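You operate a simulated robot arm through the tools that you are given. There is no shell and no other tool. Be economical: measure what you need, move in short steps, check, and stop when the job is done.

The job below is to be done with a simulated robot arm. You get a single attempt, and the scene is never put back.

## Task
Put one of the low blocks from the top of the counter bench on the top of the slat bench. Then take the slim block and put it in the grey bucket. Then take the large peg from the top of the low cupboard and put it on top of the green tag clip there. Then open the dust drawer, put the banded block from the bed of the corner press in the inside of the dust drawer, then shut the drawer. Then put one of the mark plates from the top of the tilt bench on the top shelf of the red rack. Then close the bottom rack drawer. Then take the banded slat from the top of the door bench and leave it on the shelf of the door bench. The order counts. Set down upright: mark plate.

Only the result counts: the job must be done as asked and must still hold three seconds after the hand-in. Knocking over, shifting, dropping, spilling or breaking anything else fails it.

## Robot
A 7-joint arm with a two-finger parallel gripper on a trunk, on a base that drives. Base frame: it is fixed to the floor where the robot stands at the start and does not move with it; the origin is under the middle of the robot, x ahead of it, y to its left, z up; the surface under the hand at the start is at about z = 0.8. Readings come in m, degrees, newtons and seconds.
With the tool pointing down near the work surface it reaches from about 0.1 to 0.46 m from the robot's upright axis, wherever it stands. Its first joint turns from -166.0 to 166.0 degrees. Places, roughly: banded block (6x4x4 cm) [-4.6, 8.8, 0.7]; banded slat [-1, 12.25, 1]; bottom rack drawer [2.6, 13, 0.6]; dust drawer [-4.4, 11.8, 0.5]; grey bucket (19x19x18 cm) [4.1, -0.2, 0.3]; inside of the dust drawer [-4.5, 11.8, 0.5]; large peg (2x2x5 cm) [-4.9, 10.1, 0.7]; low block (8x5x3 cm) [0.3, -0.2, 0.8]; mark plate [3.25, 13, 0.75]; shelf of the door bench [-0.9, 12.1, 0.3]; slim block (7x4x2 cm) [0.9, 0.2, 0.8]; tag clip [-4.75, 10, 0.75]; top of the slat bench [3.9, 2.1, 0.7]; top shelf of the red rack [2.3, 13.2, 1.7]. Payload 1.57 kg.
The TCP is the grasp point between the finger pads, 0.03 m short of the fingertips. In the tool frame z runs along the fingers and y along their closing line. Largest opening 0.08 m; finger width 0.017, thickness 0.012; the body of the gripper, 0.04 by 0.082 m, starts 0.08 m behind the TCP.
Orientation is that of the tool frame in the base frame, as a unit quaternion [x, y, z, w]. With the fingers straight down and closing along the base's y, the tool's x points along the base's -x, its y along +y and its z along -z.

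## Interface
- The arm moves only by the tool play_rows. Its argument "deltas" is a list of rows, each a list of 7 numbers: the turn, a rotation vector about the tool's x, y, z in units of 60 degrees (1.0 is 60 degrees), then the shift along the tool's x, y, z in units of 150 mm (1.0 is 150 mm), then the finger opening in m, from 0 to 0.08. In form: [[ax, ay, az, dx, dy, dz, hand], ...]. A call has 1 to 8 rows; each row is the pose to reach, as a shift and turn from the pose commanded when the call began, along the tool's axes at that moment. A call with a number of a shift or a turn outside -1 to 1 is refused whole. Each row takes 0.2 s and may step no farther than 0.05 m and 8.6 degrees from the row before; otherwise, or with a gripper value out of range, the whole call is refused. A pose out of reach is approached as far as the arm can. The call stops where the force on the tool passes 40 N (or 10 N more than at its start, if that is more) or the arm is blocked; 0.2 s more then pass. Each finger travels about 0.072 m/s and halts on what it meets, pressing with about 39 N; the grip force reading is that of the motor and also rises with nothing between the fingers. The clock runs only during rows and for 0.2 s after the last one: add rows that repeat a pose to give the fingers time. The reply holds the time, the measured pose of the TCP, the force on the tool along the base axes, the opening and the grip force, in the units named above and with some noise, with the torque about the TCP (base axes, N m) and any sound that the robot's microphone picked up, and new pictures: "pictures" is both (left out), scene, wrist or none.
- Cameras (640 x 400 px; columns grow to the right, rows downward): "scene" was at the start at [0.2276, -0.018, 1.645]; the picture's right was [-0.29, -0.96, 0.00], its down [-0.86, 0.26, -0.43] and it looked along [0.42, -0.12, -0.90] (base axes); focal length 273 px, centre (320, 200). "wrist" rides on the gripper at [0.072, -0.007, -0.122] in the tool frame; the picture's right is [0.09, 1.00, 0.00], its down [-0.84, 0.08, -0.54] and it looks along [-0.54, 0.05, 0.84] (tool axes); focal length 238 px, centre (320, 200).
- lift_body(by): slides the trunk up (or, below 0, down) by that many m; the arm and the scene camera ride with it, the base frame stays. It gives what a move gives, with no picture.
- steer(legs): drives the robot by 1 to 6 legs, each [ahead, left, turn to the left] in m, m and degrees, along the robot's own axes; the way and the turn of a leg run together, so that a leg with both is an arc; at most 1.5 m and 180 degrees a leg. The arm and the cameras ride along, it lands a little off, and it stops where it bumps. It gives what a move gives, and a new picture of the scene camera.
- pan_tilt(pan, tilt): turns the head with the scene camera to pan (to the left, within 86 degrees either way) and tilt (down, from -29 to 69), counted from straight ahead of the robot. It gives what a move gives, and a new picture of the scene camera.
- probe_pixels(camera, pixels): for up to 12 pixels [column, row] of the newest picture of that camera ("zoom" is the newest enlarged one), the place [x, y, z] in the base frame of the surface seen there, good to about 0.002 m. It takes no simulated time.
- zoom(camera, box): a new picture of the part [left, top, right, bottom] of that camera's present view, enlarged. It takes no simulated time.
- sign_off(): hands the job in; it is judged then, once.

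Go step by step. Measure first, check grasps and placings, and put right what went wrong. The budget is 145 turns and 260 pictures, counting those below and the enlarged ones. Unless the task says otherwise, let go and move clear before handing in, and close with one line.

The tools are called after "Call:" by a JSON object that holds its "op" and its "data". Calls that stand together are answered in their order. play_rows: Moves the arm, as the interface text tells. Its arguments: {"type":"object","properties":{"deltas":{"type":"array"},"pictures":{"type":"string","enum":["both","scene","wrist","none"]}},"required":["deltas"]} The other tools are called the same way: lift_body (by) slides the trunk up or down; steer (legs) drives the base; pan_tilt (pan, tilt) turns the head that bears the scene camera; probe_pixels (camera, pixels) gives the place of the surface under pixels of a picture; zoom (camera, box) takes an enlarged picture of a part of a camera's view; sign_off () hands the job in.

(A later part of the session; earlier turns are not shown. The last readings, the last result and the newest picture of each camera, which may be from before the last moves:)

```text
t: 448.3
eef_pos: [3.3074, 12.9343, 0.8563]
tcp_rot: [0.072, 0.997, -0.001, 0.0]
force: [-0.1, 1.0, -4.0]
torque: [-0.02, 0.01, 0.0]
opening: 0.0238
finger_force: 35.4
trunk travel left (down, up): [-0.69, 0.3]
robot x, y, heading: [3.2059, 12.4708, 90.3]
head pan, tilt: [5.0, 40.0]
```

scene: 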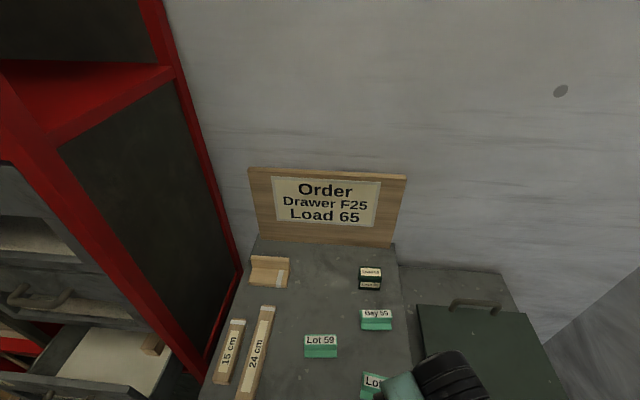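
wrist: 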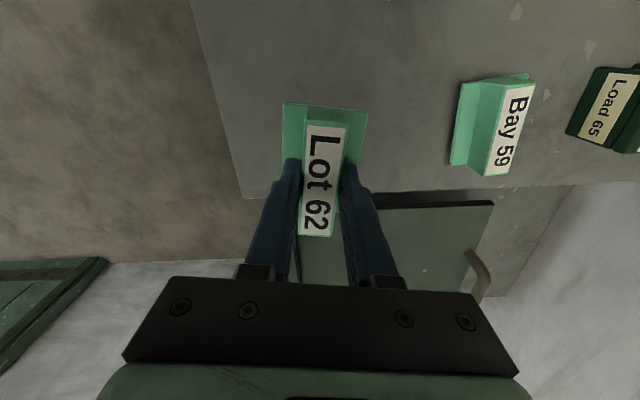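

Held. I'll turn it 90° and set it near the front edge at (3.20, 12.89) so I can re-grip it with a near-horizontal tool for the high shelf.

Call:
{"op": "play_rows", "data": {"deltas": [[0, 0, -0.14, 0.1, -0.06, -0.1, 0], [0, 0, -0.28, 0.2, -0.12, -0.15, 0], [0, 0, -0.42, 0.3, -0.17, -0.15, 0], [0, 0, -0.56, 0.4, -0.23, -0.15, 0], [0, 0, -0.7, 0.5, -0.29, -0.15, 0], [0, 0, -0.84, 0.6, -0.35, -0.15, 0], [0, 0, -0.98, 0.664, -0.393, -0.15, 0]], "pictures": "none"}}

Call:
{"op": "play_rows", "data": {"deltas": [[0, 0, -0.14, 0, 0, 0, 0], [0, 0, -0.28, 0, 0, 0, 0], [0, 0, -0.42, 0, 0, 0, 0], [0, 0, -0.56, 0, 0, 0, 0], [0, 0, -0.66, 0, 0, 0, 0], [0, 0, -0.66, 0, 0, 0, 0]], "pictures": "wrist"}}

```text
t: 449.9
eef_pos: [3.1982, 12.8907, 0.8795]
tcp_rot: [-0.428, 0.904, 0.0, 0.001]
force: [-0.4, -0.2, -3.6]
torque: [-0.01, -0.01, -0.01]
opening: 0.0235
finger_force: 35.4
trunk travel left (down, up): [-0.69, 0.3]
robot x, y, heading: [3.2046, 12.472, 90.2]
head pan, tilt: [5.0, 40.0]
```

```text
t: 451.3
eef_pos: [3.1999, 12.8904, 0.879]
tcp_rot: [0.709, -0.705, 0.002, -0.001]
force: [0.5, 0.3, -3.3]
torque: [0.01, -0.02, -0.01]
opening: 0.0237
finger_force: 35.7
trunk travel left (down, up): [-0.69, 0.3]
robot x, y, heading: [3.2015, 12.4773, 90.4]
head pan, tilt: [5.0, 40.0]
```

wrist: 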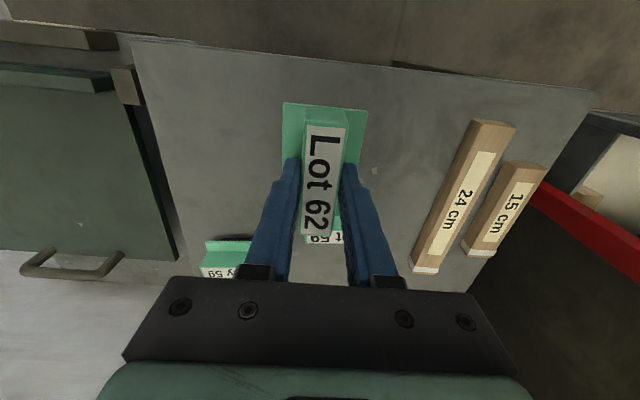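

Call:
{"op": "play_rows", "data": {"deltas": [[0, 0, 0, 0, 0, 0.3, 0], [0, 0, 0, 0, 0, 0.55, 0], [0, 0, 0, 0, 0, 0.64, 0], [0, 0, 0, 0, 0, 0.64, 0], [0, 0, 0, 0, 0, 0.64, 0.045], [0, 0, 0, 0, 0, 0.64, 0.045]], "pictures": "none"}}

Call:
{"op": "play_rows", "data": {"deltas": [[0, 0, 0, 0, 0, -0.3, 0.045], [0, 0, 0, 0, 0, -0.6, 0.045], [0, 0, 0, 0, 0, -0.9, 0.045]], "pictures": "wrist"}}

```text
t: 452.7
eef_pos: [3.2007, 12.8918, 0.7837]
tcp_rot: [0.709, -0.706, 0.0, -0.002]
force: [-0.5, 0.0, -1.1]
torque: [0.04, -0.05, 0.0]
opening: 0.045
finger_force: 0.2
trunk travel left (down, up): [-0.69, 0.3]
robot x, y, heading: [3.2028, 12.4718, 90.7]
head pan, tilt: [5.0, 40.0]
```

```text
t: 453.5
eef_pos: [3.198, 12.8896, 0.9198]
tcp_rot: [0.708, -0.706, 0.002, -0.001]
force: [-0.2, 0.9, 0.0]
torque: [0.03, 0.0, 0.0]
opening: 0.0452
finger_force: 0.0
trunk travel left (down, up): [-0.69, 0.3]
robot x, y, heading: [3.2013, 12.4739, 90.5]
head pan, tilt: [5.0, 40.0]
```

wrist: 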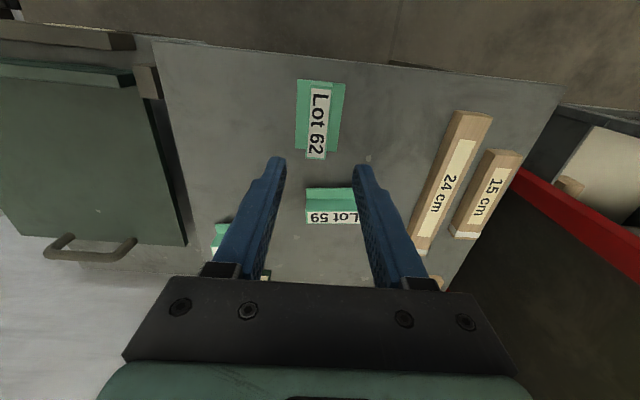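

The plate stands at (3.199, 12.891). I'll back off 0.25 m and tilt the tool forward 80°.

Call:
{"op": "steer", "data": {"legs": [[-0.25, 0, -0.4]]}}

Call:
{"op": "play_rows", "data": {"deltas": [[0, -0.14, 0, 0, 0, 0, 0.05], [0, -0.28, 0, 0, 0, 0, 0.05], [0, -0.42, 0, 0, 0, 0, 0.05], [0, -0.56, 0, 0, 0, 0, 0.05], [0, -0.7, 0, 0, 0, 0, 0.05], [0, -0.84, 0, 0, 0, 0, 0.05], [0, -0.98, 0, 0, 0, 0, 0.05]], "pictures": "none"}}

Call:
{"op": "play_rows", "data": {"deltas": [[0, -0.12, 0, 0, 0, 0, 0.05], [0, -0.24, 0, 0, 0, 0, 0.05], [0, -0.353, 0, 0, 0, 0, 0.05], [0, -0.353, 0, 0, 0, 0, 0.05]], "pictures": "wrist"}}

```text
t: 455.4
eef_pos: [3.2022, 12.6388, 0.9192]
tcp_rot: [-0.705, 0.71, 0.0, 0.002]
force: [0.2, -0.5, 0.1]
torque: [0.02, 0.02, 0.01]
opening: 0.0451
finger_force: 0.0
trunk travel left (down, up): [-0.69, 0.3]
robot x, y, heading: [3.2051, 12.2189, 89.9]
head pan, tilt: [5.0, 40.0]
```

scene: 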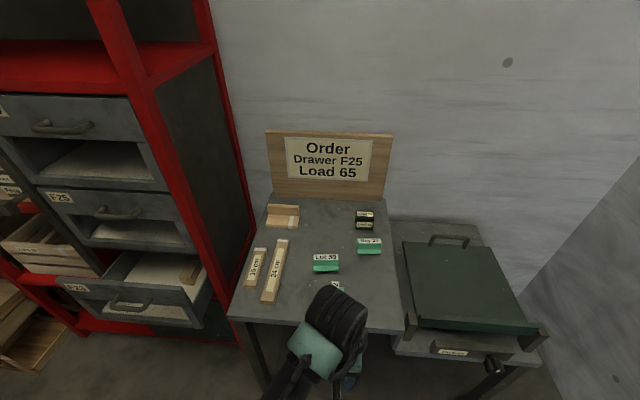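

```text
t: 457.0
eef_pos: [3.2026, 12.6377, 0.919]
tcp_rot: [-0.614, 0.617, 0.347, 0.35]
force: [0.0, 0.4, -0.4]
torque: [0.02, 0.01, -0.01]
opening: 0.05
finger_force: 0.1
trunk travel left (down, up): [-0.69, 0.3]
robot x, y, heading: [3.2049, 12.2206, 90.0]
head pan, tilt: [5.0, 40.0]
```

```text
t: 458.0
eef_pos: [3.2011, 12.6384, 0.9199]
tcp_rot: [-0.541, 0.542, 0.453, 0.457]
force: [0.3, -0.7, -0.2]
torque: [0.02, 0.01, 0.02]
opening: 0.0501
finger_force: 0.0
trunk travel left (down, up): [-0.69, 0.3]
robot x, y, heading: [3.2017, 12.2165, 90.0]
head pan, tilt: [5.0, 40.0]
```

wrist: 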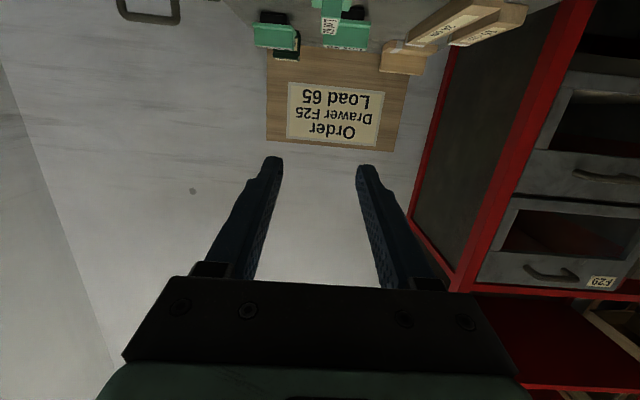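

Tool now points forward, 10° down. Lower to z 0.766 and creep in toward the plate.

Call:
{"op": "lift_body", "data": {"by": -0.154}}

Call:
{"op": "steer", "data": {"legs": [[0.15, 0, 0]]}}

Call:
{"op": "play_rows", "data": {"deltas": [[0, 0, 0, 0, 0, 0, 0.05]], "pictures": "wrist"}}

```text
t: 459.8
eef_pos: [3.2025, 12.6398, 0.765]
tcp_rot: [-0.541, 0.542, 0.452, 0.456]
force: [0.3, 0.3, 0.2]
torque: [-0.03, 0.03, -0.01]
opening: 0.0498
finger_force: 0.1
trunk travel left (down, up): [-0.536, 0.454]
robot x, y, heading: [3.2054, 12.2182, 90.3]
head pan, tilt: [5.0, 40.0]
```

```text
t: 461.1
eef_pos: [3.2022, 12.7867, 0.7655]
tcp_rot: [-0.541, 0.542, 0.452, 0.457]
force: [0.5, -0.1, 0.1]
torque: [0.03, -0.02, -0.02]
opening: 0.0499
finger_force: 0.1
trunk travel left (down, up): [-0.536, 0.454]
robot x, y, heading: [3.1998, 12.3647, 90.0]
head pan, tilt: [5.0, 40.0]
```

scene: 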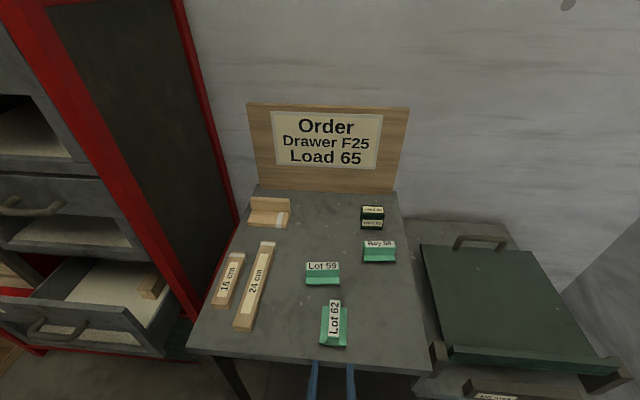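

```text
t: 461.5
eef_pos: [3.2025, 12.7868, 0.7657]
tcp_rot: [-0.541, 0.542, 0.453, 0.456]
force: [-0.2, 0.3, -0.6]
torque: [-0.01, -0.01, 0.02]
opening: 0.0501
finger_force: 0.1
trunk travel left (down, up): [-0.536, 0.454]
robot x, y, heading: [3.2067, 12.3665, 90.4]
head pan, tilt: [5.0, 40.0]
```

wrist: 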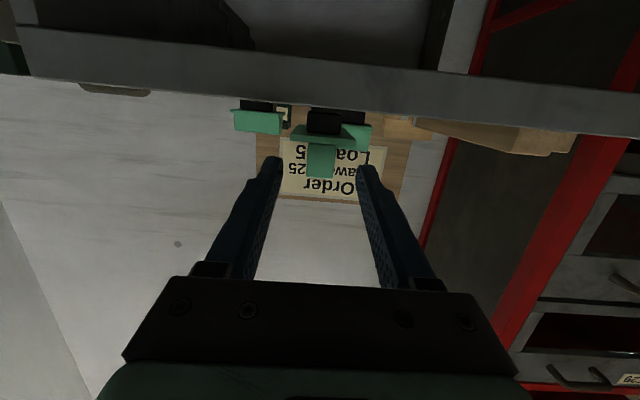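

Call:
{"op": "probe_pixels", "data": {"camera": "wrist", "pixels": [[308, 160], [336, 160], [321, 160], [321, 135], [296, 130], [350, 130], [322, 122]]}}

Call:
{"op": "play_rows", "data": {"deltas": [[0, 0, 0, -0.03, 0, 0.22, 0.05], [0, 0, 0, -0.07, 0, 0.43, 0.05], [0, 0, 0, -0.112, 0, 0.64, 0.05], [0, 0, 0, -0.112, 0, 0.64, 0.05]]}}

```text
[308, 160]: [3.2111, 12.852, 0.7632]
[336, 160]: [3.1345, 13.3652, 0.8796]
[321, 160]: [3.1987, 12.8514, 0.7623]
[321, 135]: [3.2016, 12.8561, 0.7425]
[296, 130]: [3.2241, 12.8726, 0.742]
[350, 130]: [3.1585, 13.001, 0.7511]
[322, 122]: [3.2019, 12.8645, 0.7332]
```

```text
t: 462.5
eef_pos: [3.2024, 12.884, 0.7656]
tcp_rot: [0.542, -0.541, -0.453, -0.456]
force: [0.4, 0.1, 0.3]
torque: [-0.01, 0.0, -0.02]
opening: 0.05
finger_force: 0.0
trunk travel left (down, up): [-0.536, 0.454]
robot x, y, heading: [3.2016, 12.3652, 90.2]
head pan, tilt: [5.0, 40.0]
```

scene: 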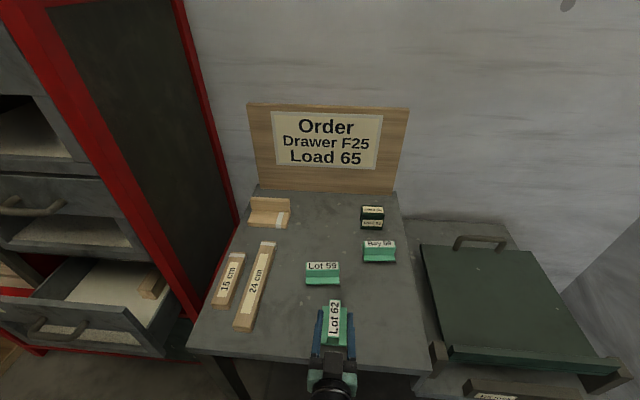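
wrist: 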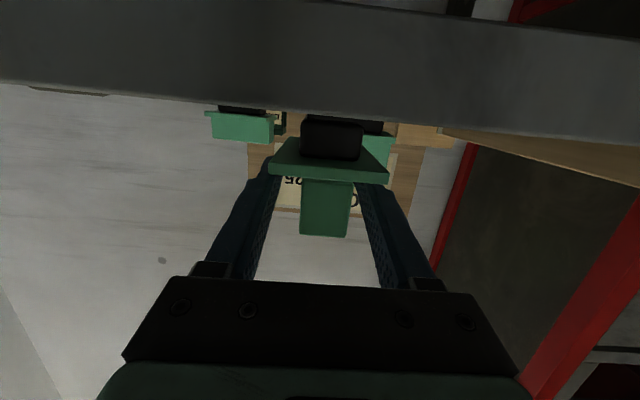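

Fingers straddle the body above the flange. Close and lift by the trunk.

Call:
{"op": "play_rows", "data": {"deltas": [[0, 0, 0, 0, 0, 0, 0], [0, 0, 0, 0, 0, 0, 0], [0, 0, 0, 0, 0, 0, 0]], "pictures": "none"}}

Call:
{"op": "lift_body", "data": {"by": 0.1}}

Call:
{"op": "steer", "data": {"legs": [[-0.45, 0, 0]]}}

Call:
{"op": "lift_body", "data": {"by": 0.35}}

Call:
{"op": "pan_tilt", "data": {"pan": 45, "tilt": 25}}

```text
t: 463.3
eef_pos: [3.2024, 12.8843, 0.7653]
tcp_rot: [-0.542, 0.542, 0.453, 0.456]
force: [-1.4, 0.7, 0.0]
torque: [0.02, 0.07, -0.01]
opening: 0.0238
finger_force: 35.9
trunk travel left (down, up): [-0.536, 0.454]
robot x, y, heading: [3.2064, 12.3685, 90.2]
head pan, tilt: [5.0, 40.0]
```

```text
t: 464.6
eef_pos: [3.2019, 12.8836, 0.8652]
tcp_rot: [-0.541, 0.542, 0.453, 0.456]
force: [-0.7, -1.0, -3.1]
torque: [0.01, 0.0, -0.01]
opening: 0.0239
finger_force: 35.7
trunk travel left (down, up): [-0.636, 0.354]
robot x, y, heading: [3.2035, 12.3704, 90.1]
head pan, tilt: [5.0, 40.0]
```

```text
t: 467.3
eef_pos: [3.2023, 12.4389, 0.8648]
tcp_rot: [0.542, -0.541, -0.454, -0.456]
force: [0.2, -0.1, -3.7]
torque: [-0.02, 0.04, 0.0]
opening: 0.0236
finger_force: 36.0
trunk travel left (down, up): [-0.636, 0.354]
robot x, y, heading: [3.2057, 11.9212, 90.4]
head pan, tilt: [5.0, 40.0]
```

scene: 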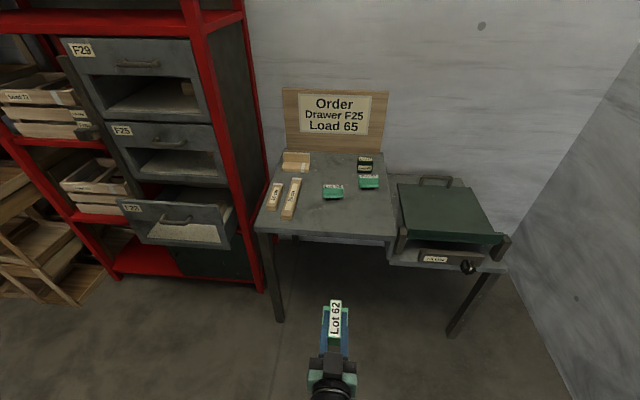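

```text
t: 470.8
eef_pos: [3.2014, 12.4395, 1.2143]
tcp_rot: [0.543, -0.54, -0.454, -0.455]
force: [-0.9, 0.2, -2.5]
torque: [-0.05, -0.02, -0.01]
opening: 0.024
finger_force: 36.1
trunk travel left (down, up): [-0.986, 0.004]
robot x, y, heading: [3.208, 11.9206, 90.6]
head pan, tilt: [5.0, 40.0]
```

```text
t: 471.8
eef_pos: [3.2014, 12.4393, 1.2134]
tcp_rot: [0.543, -0.54, -0.454, -0.455]
force: [-0.3, -0.4, -3.1]
torque: [-0.03, -0.02, -0.01]
opening: 0.0236
finger_force: 35.6
trunk travel left (down, up): [-0.986, 0.004]
robot x, y, heading: [3.2046, 11.9244, 90.2]
head pan, tilt: [45.0, 25.0]
```

scene: 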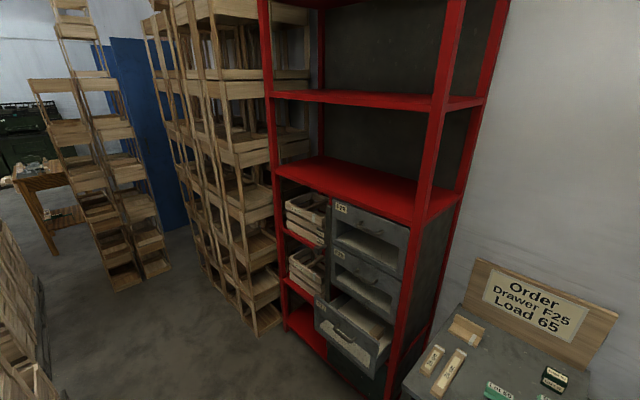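

The plate is held by the body with the tool near horizontal. Now I'll raise the arm in steps toward z≈1.74.

Call:
{"op": "play_rows", "data": {"deltas": [[0, 0, 0, -0.28, 0, -0.106, 0], [0, 0, 0, -0.56, 0, -0.211, 0], [0, 0, 0, -0.841, 0, -0.317, 0]], "pictures": "none"}}

Call:
{"op": "play_rows", "data": {"deltas": [[0, 0, 0, -0.28, 0, -0.106, 0], [0, 0, 0, -0.56, 0, -0.211, 0], [0, 0, 0, -0.841, 0, -0.317, 0]], "pictures": "none"}}

Call:
{"op": "play_rows", "data": {"deltas": [[0, 0, 0, -0.28, 0, -0.106, 0], [0, 0, 0, -0.56, 0, -0.211, 0], [0, 0, 0, -0.841, 0, -0.317, 0]], "pictures": "none"}}

Call:
{"op": "play_rows", "data": {"deltas": [[0, 0, 0, -0.28, 0, -0.106, 0], [0, 0, 0, -0.56, 0, -0.211, 0], [0, 0, 0, -0.841, 0, -0.317, 0]], "pictures": "scene"}}

```text
t: 472.6
eef_pos: [3.2024, 12.4121, 1.346]
tcp_rot: [0.543, -0.541, -0.454, -0.455]
force: [-0.6, -0.3, -3.1]
torque: [-0.01, -0.05, 0.0]
opening: 0.024
finger_force: 35.6
trunk travel left (down, up): [-0.986, 0.004]
robot x, y, heading: [3.2045, 11.9192, 90.6]
head pan, tilt: [45.0, 25.0]
```

```text
t: 473.4
eef_pos: [3.2005, 12.4096, 1.4667]
tcp_rot: [0.544, -0.541, -0.454, -0.453]
force: [-0.3, -0.5, -3.1]
torque: [0.0, -0.01, 0.01]
opening: 0.0239
finger_force: 35.8
out of reach, approached as far as the arm can: row 3
trunk travel left (down, up): [-0.986, 0.004]
robot x, y, heading: [3.2018, 11.9204, 90.1]
head pan, tilt: [45.0, 25.0]
```

```text
t: 474.2
eef_pos: [3.1965, 12.4306, 1.6118]
tcp_rot: [0.543, -0.542, -0.453, -0.454]
force: [0.3, 0.6, -2.5]
torque: [0.01, 0.03, -0.01]
opening: 0.0239
finger_force: 35.1
out of reach, approached as far as the arm can: row 1, 2, 3
trunk travel left (down, up): [-0.986, 0.004]
robot x, y, heading: [3.2066, 11.9241, 90.1]
head pan, tilt: [45.0, 25.0]
```

```text
t: 475.0
eef_pos: [3.2012, 12.4162, 1.727]
tcp_rot: [-0.551, 0.556, 0.441, 0.439]
force: [0.8, -0.2, -2.7]
torque: [-0.01, -0.01, 0.03]
opening: 0.0235
finger_force: 36.1
trunk travel left (down, up): [-0.986, 0.004]
robot x, y, heading: [3.2068, 11.9206, 90.3]
head pan, tilt: [45.0, 25.0]
```

scene: 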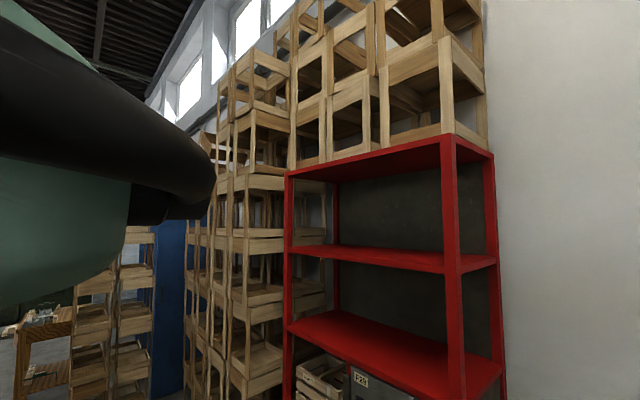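

At z 1.727 now, with the tool 3° off. I'll look level at the rack's top shelf to measure it.

Call:
{"op": "pan_tilt", "data": {"pan": 45, "tilt": 20}}

Call:
{"op": "zoom", "data": {"camera": "scene", "box": [260, 120, 510, 300]}}

```text
t: 475.7
eef_pos: [3.1978, 12.4145, 1.7283]
tcp_rot: [-0.551, 0.553, 0.442, 0.441]
force: [0.4, 0.1, -3.1]
torque: [-0.03, 0.0, 0.02]
opening: 0.0238
finger_force: 35.8
trunk travel left (down, up): [-0.986, 0.004]
robot x, y, heading: [3.2041, 11.9203, 90.7]
head pan, tilt: [45.0, 20.0]
```

scene: 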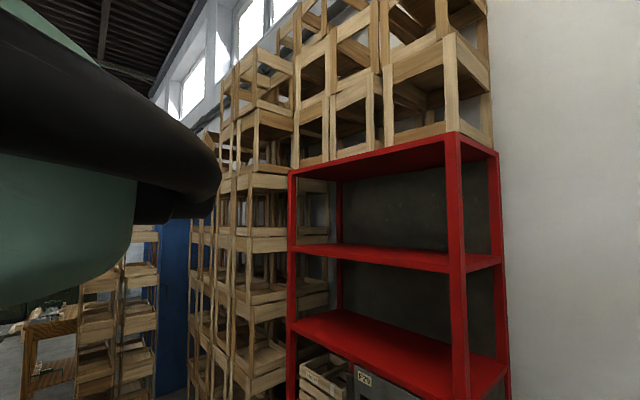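

```text
2.22 times, centred on (385, 210) of scene
```

zoom: 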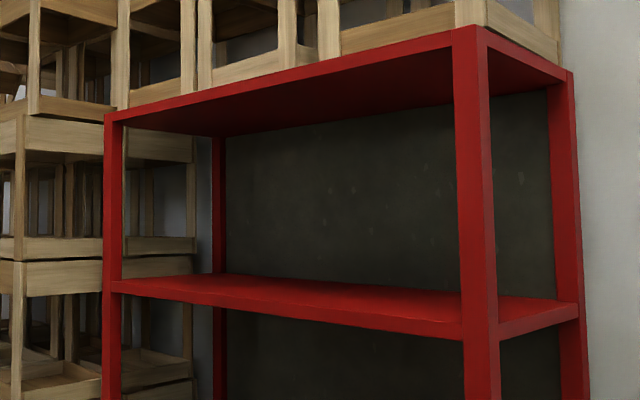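

Call:
{"op": "probe_pixels", "data": {"camera": "zoom", "pixels": [[300, 290], [250, 282], [350, 288], [420, 300], [300, 303], [112, 285], [480, 330], [200, 285], [480, 80], [300, 80]]}}

```text
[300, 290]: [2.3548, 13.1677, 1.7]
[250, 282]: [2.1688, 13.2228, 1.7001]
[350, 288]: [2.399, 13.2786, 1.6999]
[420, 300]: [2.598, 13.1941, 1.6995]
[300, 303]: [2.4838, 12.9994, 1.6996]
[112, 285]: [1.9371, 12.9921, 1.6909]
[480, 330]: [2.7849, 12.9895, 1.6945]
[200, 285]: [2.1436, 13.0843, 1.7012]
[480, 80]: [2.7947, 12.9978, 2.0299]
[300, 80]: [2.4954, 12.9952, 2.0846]
```

Shelf surface is z 1.700, so TCP needs ≈1.746. I'll correct the 3° tilt and raise 4 cm.

Call:
{"op": "play_rows", "data": {"deltas": [[0, -0.025, 0, -0.12, 0, -0.13, 0], [0, -0.05, 0, -0.25, 0, -0.262, 0], [0, -0.05, 0, -0.25, 0, -0.262, 0]], "pictures": "wrist"}}

```text
t: 476.7
eef_pos: [3.2142, 12.4131, 1.7499]
tcp_rot: [-0.544, 0.587, 0.423, 0.424]
force: [-1.0, -3.2, -2.7]
torque: [0.01, -0.04, -0.08]
opening: 0.024
finger_force: 35.7
trunk travel left (down, up): [-0.986, 0.004]
robot x, y, heading: [3.2062, 11.9226, 90.6]
head pan, tilt: [45.0, 20.0]
stopped in row 3: the arm was blocked; the commanded pose is now the measured one
```

wrist: 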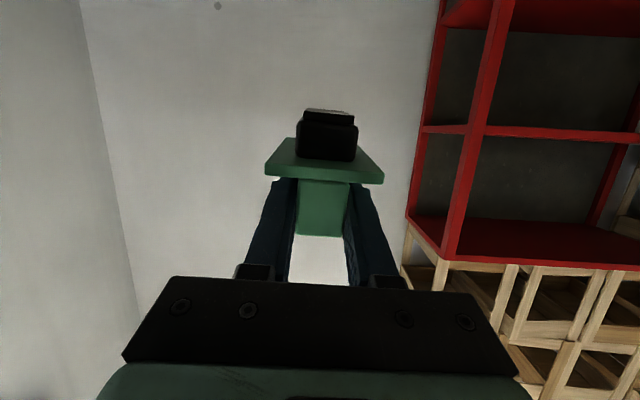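

The arm was limited because I drew it too far back (tool now ~16° down). I'll extend forward 8 cm and restore the 80° tilt.

Call:
{"op": "play_rows", "data": {"deltas": [[-0.014, -0.035, -0.014, -0.08, 0.01, 0.16, 0], [-0.028, -0.07, -0.028, -0.16, 0.02, 0.32, 0], [-0.042, -0.105, -0.041, -0.245, 0.03, 0.483, 0], [-0.042, -0.105, -0.041, -0.245, 0.03, 0.483, 0]], "pictures": "wrist"}}

```text
t: 477.7
eef_pos: [3.2064, 12.4866, 1.7724]
tcp_rot: [0.543, -0.531, -0.461, -0.458]
force: [-0.1, 0.2, -3.0]
torque: [-0.04, 0.05, -0.01]
opening: 0.0241
finger_force: 35.4
trunk travel left (down, up): [-0.986, 0.004]
robot x, y, heading: [3.2085, 11.92, 90.4]
head pan, tilt: [45.0, 20.0]
```

wrist: 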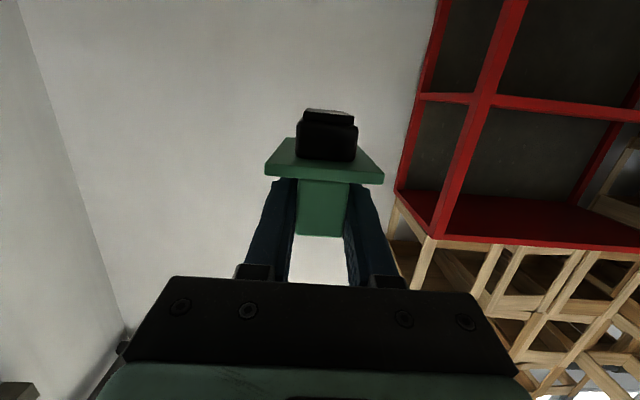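

The pose is good now: z 1.772, tilt right. I'll drive toward the rack's left half, staying short of the shelf first.

Call:
{"op": "steer", "data": {"legs": [[0.25, 0, -0.4], [0, 0.94, 0]]}}

Call:
{"op": "pan_tilt", "data": {"pan": -15, "tilt": 15}}

```text
t: 484.0
eef_pos: [2.2716, 12.7355, 1.7721]
tcp_rot: [0.543, -0.531, -0.462, -0.458]
force: [0.1, 0.0, -3.6]
torque: [-0.04, 0.01, 0.0]
opening: 0.0238
finger_force: 36.0
trunk travel left (down, up): [-0.986, 0.004]
robot x, y, heading: [2.2715, 12.1711, 90.7]
head pan, tilt: [45.0, 20.0]
```

scene: 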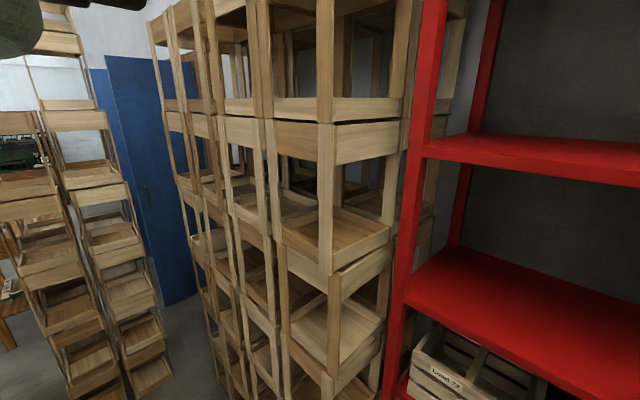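

```text
t: 485.3
eef_pos: [2.2711, 12.7362, 1.772]
tcp_rot: [0.544, -0.532, -0.46, -0.458]
force: [-1.1, -0.5, -3.1]
torque: [-0.01, 0.04, 0.01]
opening: 0.0237
finger_force: 36.0
trunk travel left (down, up): [-0.986, 0.004]
robot x, y, heading: [2.2737, 12.1736, 90.4]
head pan, tilt: [-15.0, 15.0]
```

scene: 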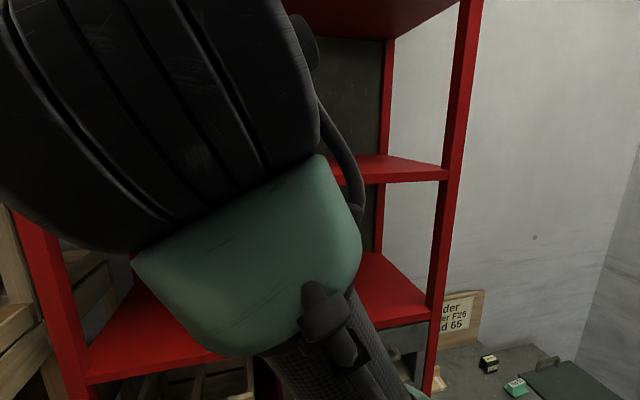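

The arm hides the view here, so I'll rely on coordinates: forward 0.31 at z 1.772 (plate bottom 1.727 over the 1.700 shelf).

Call:
{"op": "steer", "data": {"legs": [[0.31, 0, -0.4]]}}

Call:
{"op": "play_rows", "data": {"deltas": [[0, 0, 0, 0, 0, 0, 0]], "pictures": "wrist"}}

```text
t: 487.4
eef_pos: [2.2764, 13.0383, 1.7729]
tcp_rot: [0.54, -0.534, -0.459, -0.461]
force: [-0.8, -0.9, -3.1]
torque: [-0.01, -0.01, -0.03]
opening: 0.0239
finger_force: 35.8
trunk travel left (down, up): [-0.986, 0.004]
robot x, y, heading: [2.2716, 12.4751, 90.0]
head pan, tilt: [-15.0, 15.0]
```

scene: 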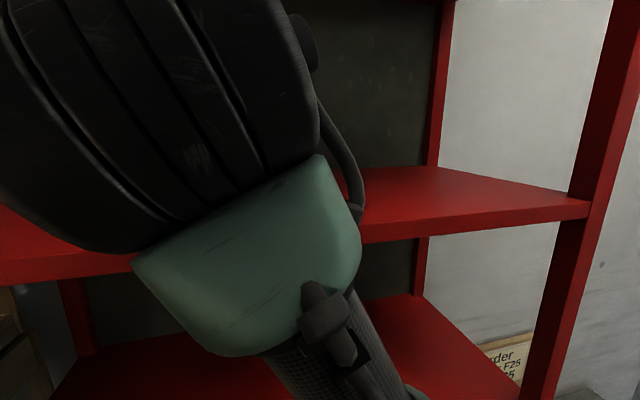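

```text
t: 487.8
eef_pos: [2.2762, 13.0397, 1.7716]
tcp_rot: [0.541, -0.535, -0.458, -0.46]
force: [0.4, -0.7, -2.4]
torque: [0.0, -0.01, 0.0]
opening: 0.0237
finger_force: 35.8
trunk travel left (down, up): [-0.986, 0.004]
robot x, y, heading: [2.2714, 12.4714, 89.8]
head pan, tilt: [-15.0, 15.0]
```

wrist: 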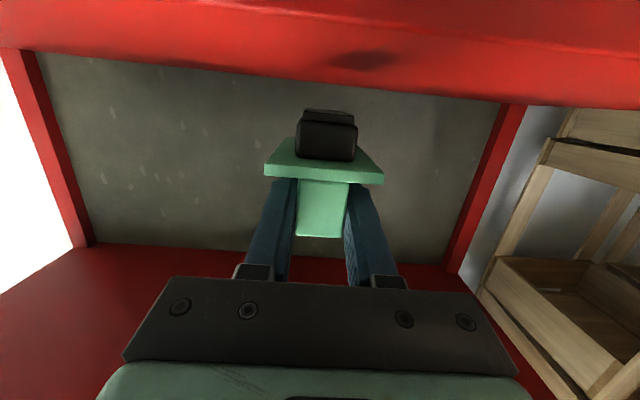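

The plate is over the shelf. 3 cm further in, then lower 2.4 cm with the trunk.

Call:
{"op": "steer", "data": {"legs": [[0.03, 0, 0]]}}

Call:
{"op": "lift_body", "data": {"by": -0.022}}

Call:
{"op": "play_rows", "data": {"deltas": [[0, 0, 0, 0, 0, 0, 0]], "pictures": "wrist"}}

```text
t: 488.6
eef_pos: [2.276, 13.0626, 1.7751]
tcp_rot: [0.54, -0.533, -0.46, -0.461]
force: [-0.4, -0.4, -3.0]
torque: [-0.04, 0.01, 0.02]
opening: 0.0237
finger_force: 35.6
trunk travel left (down, up): [-0.986, 0.004]
robot x, y, heading: [2.2723, 12.5077, 90.0]
head pan, tilt: [-15.0, 15.0]
```

scene: 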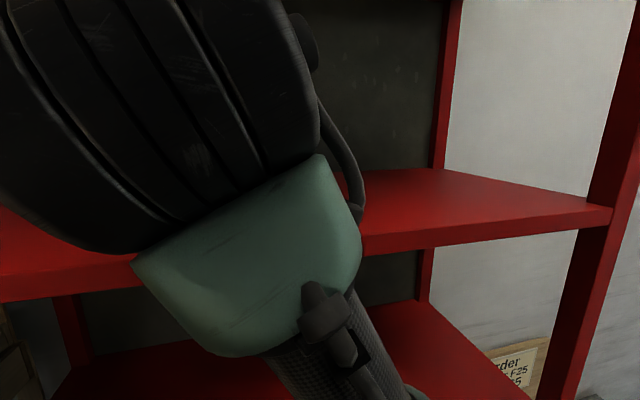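

```text
t: 489.3
eef_pos: [2.2765, 13.0702, 1.7503]
tcp_rot: [0.541, -0.534, -0.459, -0.46]
force: [-0.2, 0.2, -3.8]
torque: [-0.03, 0.01, -0.04]
opening: 0.0237
finger_force: 36.5
trunk travel left (down, up): [-0.964, 0.026]
robot x, y, heading: [2.2709, 12.5063, 89.8]
head pan, tilt: [-15.0, 15.0]
```

```text
t: 489.7
eef_pos: [2.2763, 13.0685, 1.7506]
tcp_rot: [0.541, -0.533, -0.46, -0.46]
force: [-0.4, 0.8, -3.7]
torque: [-0.04, 0.01, -0.02]
opening: 0.0236
finger_force: 36.3
trunk travel left (down, up): [-0.964, 0.026]
robot x, y, heading: [2.27, 12.5081, 89.6]
head pan, tilt: [-15.0, 15.0]
```

wrist: 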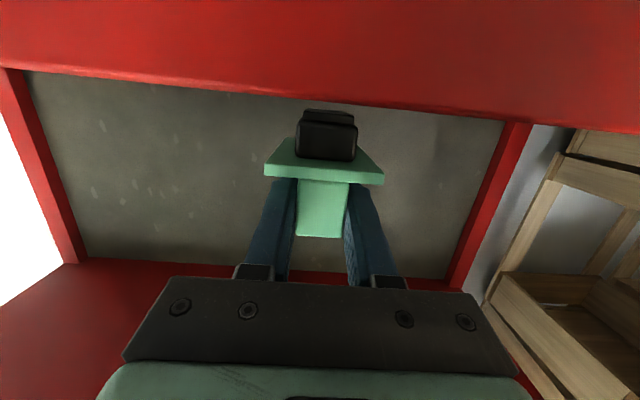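

Call:
{"op": "lift_body", "data": {"by": -0.005}}

Call:
{"op": "play_rows", "data": {"deltas": [[0, 0, 0, 0, 0, 0, 0.024], [0, 0, 0, 0, 0, 0, 0.05], [0, 0, 0, 0, 0, 0, 0.05]], "pictures": "wrist"}}

```text
t: 490.2
eef_pos: [2.2767, 13.0691, 1.7449]
tcp_rot: [0.54, -0.534, -0.459, -0.461]
force: [-0.1, 0.9, -3.8]
torque: [-0.05, 0.01, 0.0]
opening: 0.0239
finger_force: 36.2
trunk travel left (down, up): [-0.959, 0.031]
robot x, y, heading: [2.2669, 12.5046, 89.7]
head pan, tilt: [-15.0, 15.0]
```

```text
t: 491.0
eef_pos: [2.2757, 13.0697, 1.7464]
tcp_rot: [0.54, -0.533, -0.46, -0.461]
force: [0.2, 0.0, 0.3]
torque: [0.03, 0.03, -0.01]
opening: 0.05
finger_force: 0.1
trunk travel left (down, up): [-0.959, 0.031]
robot x, y, heading: [2.2728, 12.5078, 90.1]
head pan, tilt: [-15.0, 15.0]
```

wrist: 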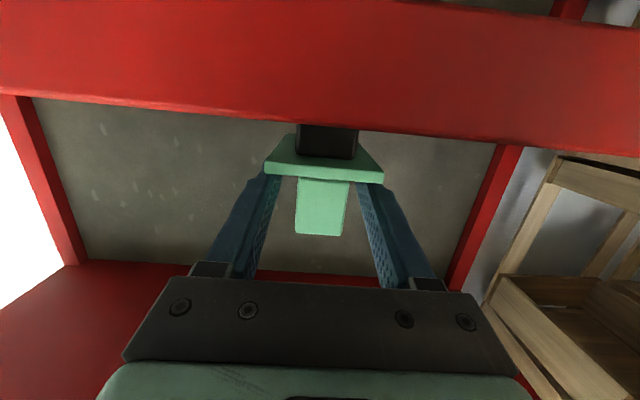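

The plate stands on the shelf. I'll back straight out and check it.

Call:
{"op": "steer", "data": {"legs": [[-0.4, 0, 0]]}}

Call:
{"op": "play_rows", "data": {"deltas": [[0, 0, 0, 0, 0, 0, 0.05]], "pictures": "wrist"}}

```text
t: 493.5
eef_pos: [2.2722, 12.7049, 1.7365]
tcp_rot: [0.543, -0.539, -0.453, -0.458]
force: [0.0, -0.4, 0.3]
torque: [-0.02, -0.02, 0.01]
opening: 0.05
finger_force: 0.1
trunk travel left (down, up): [-0.959, 0.031]
robot x, y, heading: [2.2643, 12.1198, 89.5]
head pan, tilt: [-15.0, 15.0]
stopped in leg 1: the robot was blocked; the commanded pose is now the measured one
```

scene: 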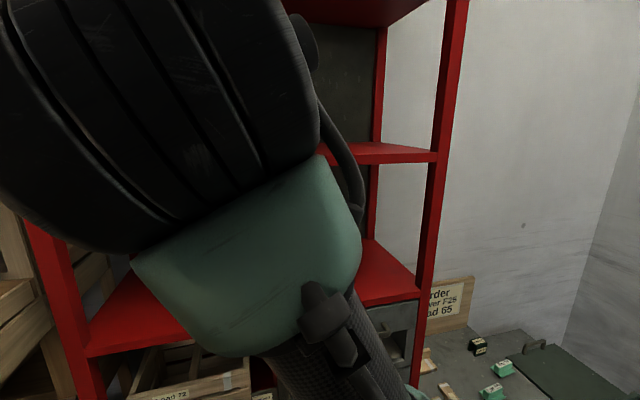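

```text
t: 494.1
eef_pos: [2.2733, 12.7038, 1.7362]
tcp_rot: [0.543, -0.539, -0.453, -0.457]
force: [-0.5, 0.3, 0.5]
torque: [-0.01, -0.01, 0.01]
opening: 0.0499
finger_force: 0.1
trunk travel left (down, up): [-0.959, 0.031]
robot x, y, heading: [2.2657, 12.117, 90.0]
head pan, tilt: [-15.0, 15.0]
stopped in row 1: the arm was blocked; the commanded pose is now the measured one
```

wrist: 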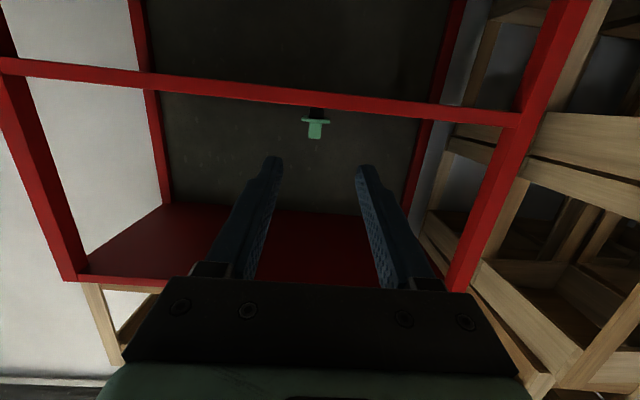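

The plate stands on the shelf (315,125). Something behind (crate stack) blocked my retreat; I'll ease forward and look.

Call:
{"op": "steer", "data": {"legs": [[0.06, 0, 0]]}}

Call:
{"op": "pan_tilt", "data": {"pan": 86, "tilt": 40}}

Call:
{"op": "pan_tilt", "data": {"pan": -86, "tilt": 40}}

```text
t: 495.1
eef_pos: [2.2761, 12.7316, 1.749]
tcp_rot: [0.538, -0.534, -0.459, -0.463]
force: [0.4, -0.9, 0.4]
torque: [-0.03, 0.06, 0.03]
opening: 0.0501
finger_force: 0.0
trunk travel left (down, up): [-0.959, 0.031]
robot x, y, heading: [2.2682, 12.1758, 89.7]
head pan, tilt: [-15.0, 15.0]
```

scene: 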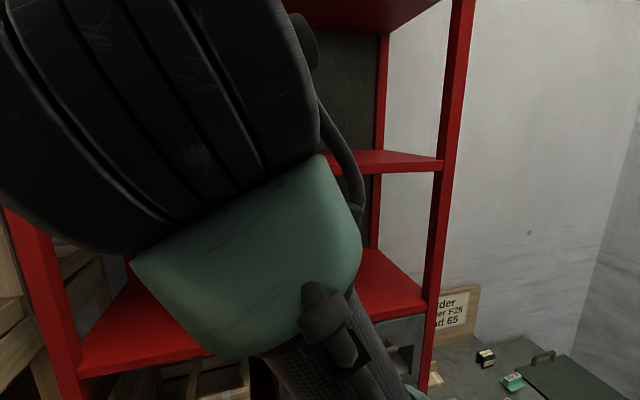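

```text
t: 496.8
eef_pos: [2.2748, 12.7402, 1.746]
tcp_rot: [0.54, -0.536, -0.457, -0.461]
force: [-1.1, 0.0, -0.3]
torque: [0.02, -0.03, -0.01]
opening: 0.05
finger_force: 0.1
trunk travel left (down, up): [-0.959, 0.031]
robot x, y, heading: [2.2658, 12.1779, 89.9]
head pan, tilt: [85.9, 40.0]
```

scene: 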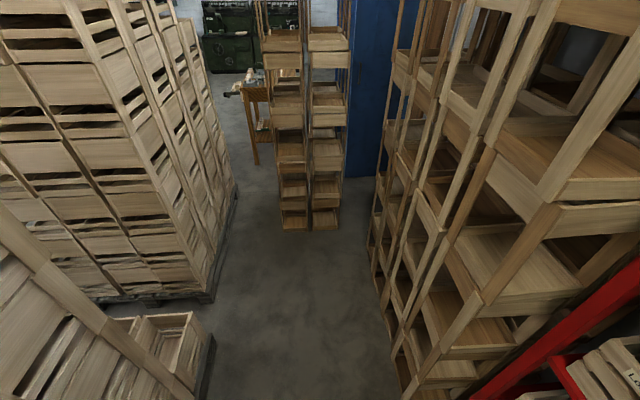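

```text
t: 499.4
eef_pos: [2.2757, 12.7398, 1.7465]
tcp_rot: [0.539, -0.535, -0.458, -0.461]
force: [-0.3, 0.6, 0.0]
torque: [-0.01, -0.01, -0.01]
opening: 0.0502
finger_force: 0.0
trunk travel left (down, up): [-0.959, 0.031]
robot x, y, heading: [2.2645, 12.1749, 89.7]
head pan, tilt: [-85.9, 40.0]
```

scene: 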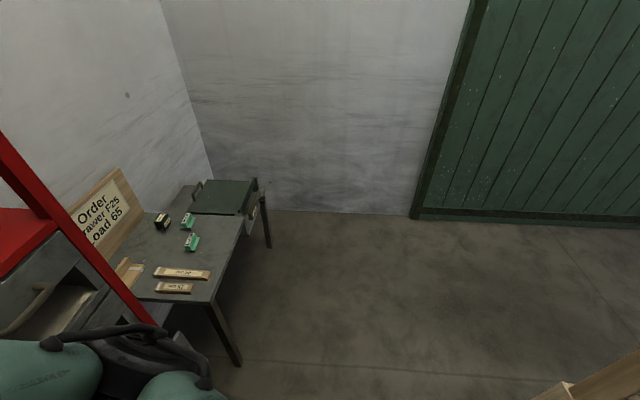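

The plate is placed; the crate stack behind looks intact. Now for the bottom rack drawer: shift right, then lower.

Call:
{"op": "steer", "data": {"legs": [[0, -0.36, 0]]}}

Call:
{"op": "lift_body", "data": {"by": -0.4}}

Call:
{"op": "pan_tilt", "data": {"pan": 0, "tilt": 45}}

```text
t: 501.7
eef_pos: [2.6311, 12.7385, 1.7451]
tcp_rot: [0.54, -0.535, -0.458, -0.462]
force: [-0.3, -0.3, 0.4]
torque: [-0.01, -0.06, -0.01]
opening: 0.0503
finger_force: 0.1
trunk travel left (down, up): [-0.959, 0.031]
robot x, y, heading: [2.6235, 12.1718, 89.7]
head pan, tilt: [-85.9, 40.0]
```

scene: 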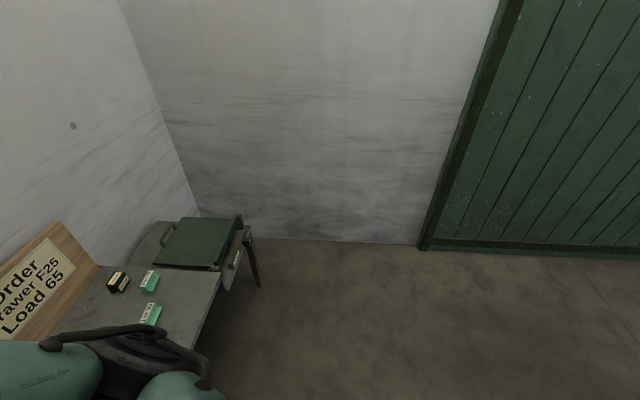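

```text
t: 505.6
eef_pos: [2.6307, 12.7379, 1.3457]
tcp_rot: [0.54, -0.535, -0.458, -0.461]
force: [0.1, -0.7, -0.1]
torque: [0.03, -0.02, 0.0]
opening: 0.0498
finger_force: 0.1
trunk travel left (down, up): [-0.559, 0.431]
robot x, y, heading: [2.6233, 12.1747, 89.6]
head pan, tilt: [-85.9, 40.0]
```

```text
t: 507.2
eef_pos: [2.6316, 12.739, 1.3451]
tcp_rot: [0.539, -0.535, -0.458, -0.462]
force: [-0.1, 0.7, 0.3]
torque: [0.06, -0.01, 0.01]
opening: 0.0499
finger_force: 0.0
trunk travel left (down, up): [-0.559, 0.431]
robot x, y, heading: [2.6253, 12.1737, 89.9]
head pan, tilt: [0.0, 45.0]
```

scene: 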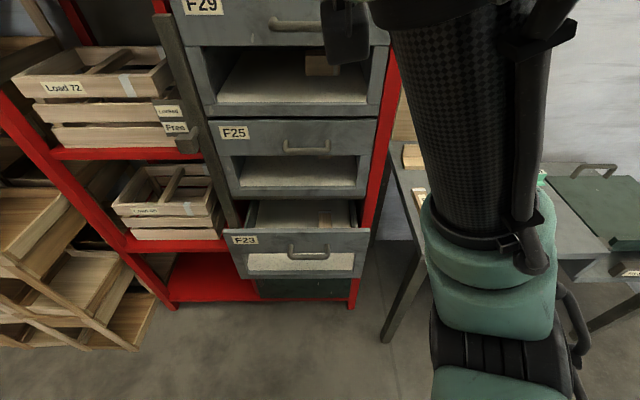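

Call:
{"op": "probe_pixels", "data": {"camera": "scene", "pixels": [[308, 252], [310, 240], [260, 238], [345, 240], [300, 262], [350, 265], [310, 145], [260, 135], [345, 135], [295, 275], [240, 262], [360, 262]]}}

Call:
{"op": "zoom", "data": {"camera": "scene", "box": [200, 100, 400, 310]}}

```text
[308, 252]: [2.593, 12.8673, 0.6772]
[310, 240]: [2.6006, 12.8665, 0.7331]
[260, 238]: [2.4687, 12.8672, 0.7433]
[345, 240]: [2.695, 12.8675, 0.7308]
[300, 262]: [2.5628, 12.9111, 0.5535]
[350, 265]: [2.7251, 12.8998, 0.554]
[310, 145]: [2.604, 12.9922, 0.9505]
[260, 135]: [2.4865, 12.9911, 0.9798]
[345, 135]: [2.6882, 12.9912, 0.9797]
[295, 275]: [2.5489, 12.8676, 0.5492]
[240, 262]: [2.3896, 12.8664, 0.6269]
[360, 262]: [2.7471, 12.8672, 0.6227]
```

```text
1.90 times, centred on (300, 205) of scene
```

zoom: 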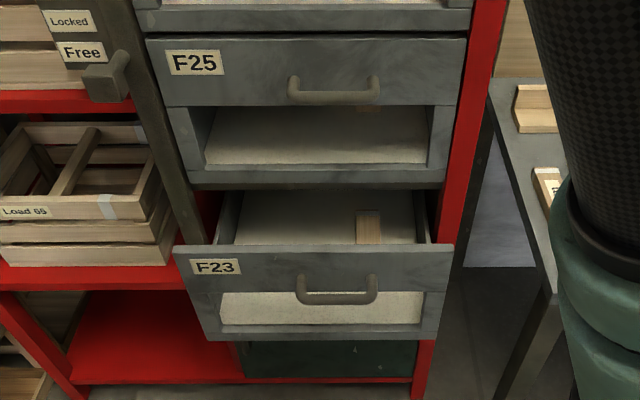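

The lever stands at "Free". The open front is at y 12.867; closed ones are at 12.991. I'll lower, tuck the arm back, and push on the panel above its handle (z≈0.722).

Call:
{"op": "lift_body", "data": {"by": -0.4}}

Call:
{"op": "lift_body", "data": {"by": -0.14}}

Call:
{"op": "play_rows", "data": {"deltas": [[0, 0, 0, 0.15, 0.08, -0.196, 0], [0, 0, 0, 0.3, 0.167, -0.39, 0], [0, 0, 0, 0.45, 0.25, -0.59, 0], [0, 0, 0, 0.62, 0.333, -0.784, 0]]}}

```text
t: 511.0
eef_pos: [2.631, 12.7389, 0.9473]
tcp_rot: [0.54, -0.535, -0.458, -0.461]
force: [1.1, 0.0, 0.1]
torque: [-0.03, 0.02, 0.0]
opening: 0.0501
finger_force: 0.0
trunk travel left (down, up): [-0.159, 0.831]
robot x, y, heading: [2.6239, 12.1749, 89.7]
head pan, tilt: [0.0, 45.0]
```

```text
t: 512.7
eef_pos: [2.6311, 12.7374, 0.8067]
tcp_rot: [0.54, -0.535, -0.458, -0.461]
force: [0.0, 0.5, -0.3]
torque: [0.01, 0.02, -0.01]
opening: 0.0498
finger_force: 0.0
trunk travel left (down, up): [-0.019, 0.971]
robot x, y, heading: [2.6224, 12.1769, 89.6]
head pan, tilt: [0.0, 45.0]
```

```text
t: 513.6
eef_pos: [2.6198, 12.682, 0.7286]
tcp_rot: [-0.532, 0.609, 0.405, 0.427]
force: [0.3, -0.6, 0.0]
torque: [0.02, 0.03, -0.01]
opening: 0.0
finger_force: 20.9
out of reach, approached as far as the arm can: row 4
trunk travel left (down, up): [-0.019, 0.971]
robot x, y, heading: [2.6206, 12.1794, 89.5]
head pan, tilt: [0.0, 45.0]
stopped in row 4: the arm was blocked; the commanded pose is now the measured one
```

scene: 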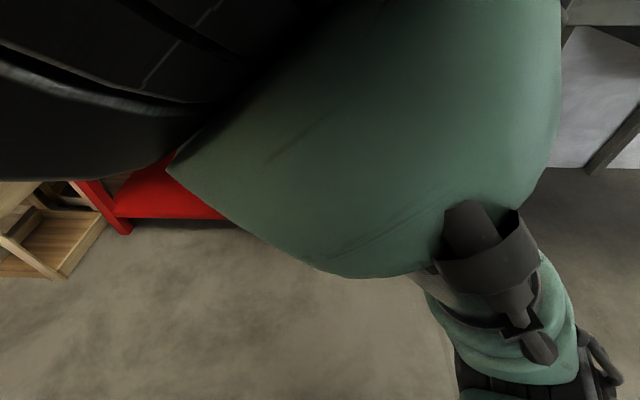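
wrist: 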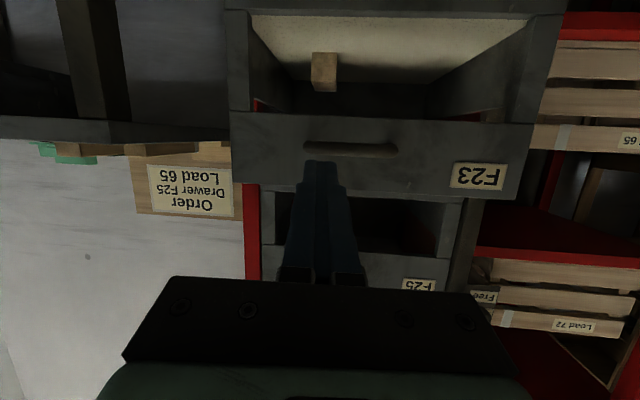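

The folded arm touched its own head; I'll raise the trunk 0.3 and bring the arm down into a more comfortable pose.

Call:
{"op": "lift_body", "data": {"by": 0.3}}

Call:
{"op": "play_rows", "data": {"deltas": [[0, 0, 0, 0.3, 0.03, 0.13, 0], [0, 0, 0, 0.6, 0.06, 0.26, 0], [0, 0, 0, 0.93, 0.1, 0.39, 0]], "pictures": "none"}}

Call:
{"op": "play_rows", "data": {"deltas": [[0, 0, 0, 0.3, 0.03, 0.13, 0], [0, 0, 0, 0.6, 0.06, 0.26, 0], [0, 0, 0, 0.93, 0.1, 0.39, 0]]}}

```text
t: 516.6
eef_pos: [2.6206, 12.6803, 1.0283]
tcp_rot: [-0.532, 0.609, 0.405, 0.427]
force: [1.0, -0.5, -0.3]
torque: [-0.01, 0.02, -0.03]
opening: 0.0003
finger_force: 21.0
trunk travel left (down, up): [-0.319, 0.671]
robot x, y, heading: [2.6238, 12.1756, 89.6]
head pan, tilt: [0.0, 45.0]
```

```text
refused: row 3 steps farther than a row can; nothing moved
```

```text
refused: row 3 steps farther than a row can; nothing moved
```

Call:
{"op": "play_rows", "data": {"deltas": [[0, 0, 0, 0.25, 0.03, 0.1, 0], [0, 0, 0, 0.5, 0.06, 0.2, 0], [0, 0, 0, 0.75, 0.08, 0.3, 0], [0, 0, 0, 0.93, 0.1, 0.39, 0]], "pictures": "none"}}

Call:
{"op": "play_rows", "data": {"deltas": [[0, 0, 0, 0.25, 0.03, 0.1, 0], [0, 0, 0, 0.5, 0.06, 0.2, 0], [0, 0, 0, 0.75, 0.08, 0.3, 0], [0, 0, 0, 0.93, 0.1, 0.39, 0]]}}

```text
t: 517.6
eef_pos: [2.5997, 12.6959, 0.8823]
tcp_rot: [-0.532, 0.605, 0.407, 0.43]
force: [-0.5, -0.1, -0.1]
torque: [0.02, -0.02, -0.03]
opening: 0.0
finger_force: 21.0
trunk travel left (down, up): [-0.319, 0.671]
robot x, y, heading: [2.623, 12.1702, 89.7]
head pan, tilt: [0.0, 45.0]
```

```text
t: 518.6
eef_pos: [2.5802, 12.7121, 0.7273]
tcp_rot: [-0.532, 0.605, 0.408, 0.429]
force: [-0.2, -0.5, -0.3]
torque: [-0.02, 0.0, 0.02]
opening: 0.0001
finger_force: 21.6
trunk travel left (down, up): [-0.319, 0.671]
robot x, y, heading: [2.6273, 12.1767, 89.7]
head pan, tilt: [0.0, 45.0]
```

scene: 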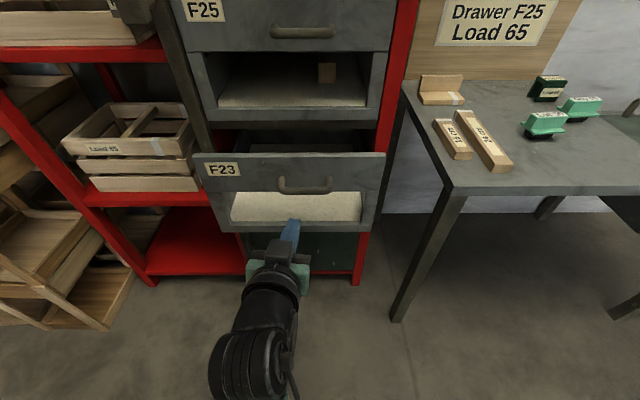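
wrist: 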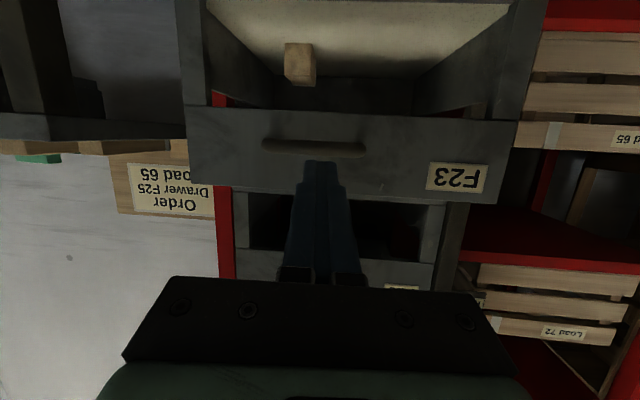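

Comfortable pose, fingertips aimed at the panel above the handle. I'll drive forward gently to push the drawer shut.

Call:
{"op": "steer", "data": {"legs": [[0.1, 0, 0], [0.06, 0, 0]]}}

```text
t: 520.3
eef_pos: [2.5835, 12.8719, 0.7273]
tcp_rot: [-0.532, 0.607, 0.406, 0.428]
force: [0.7, 0.3, -0.2]
torque: [0.0, -0.01, 0.03]
opening: 0.0002
finger_force: 21.0
trunk travel left (down, up): [-0.319, 0.671]
robot x, y, heading: [2.6248, 12.3313, 89.5]
head pan, tilt: [0.0, 45.0]
```

scene: 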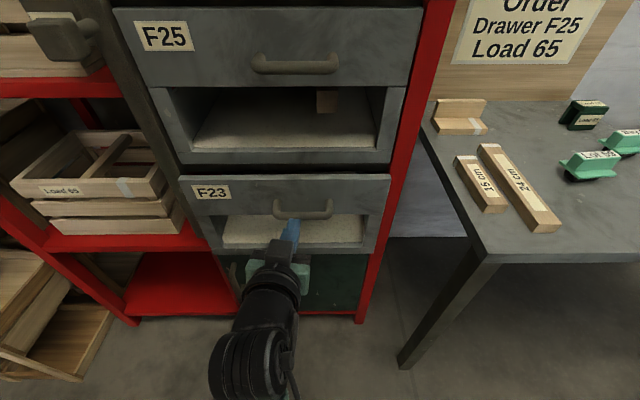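

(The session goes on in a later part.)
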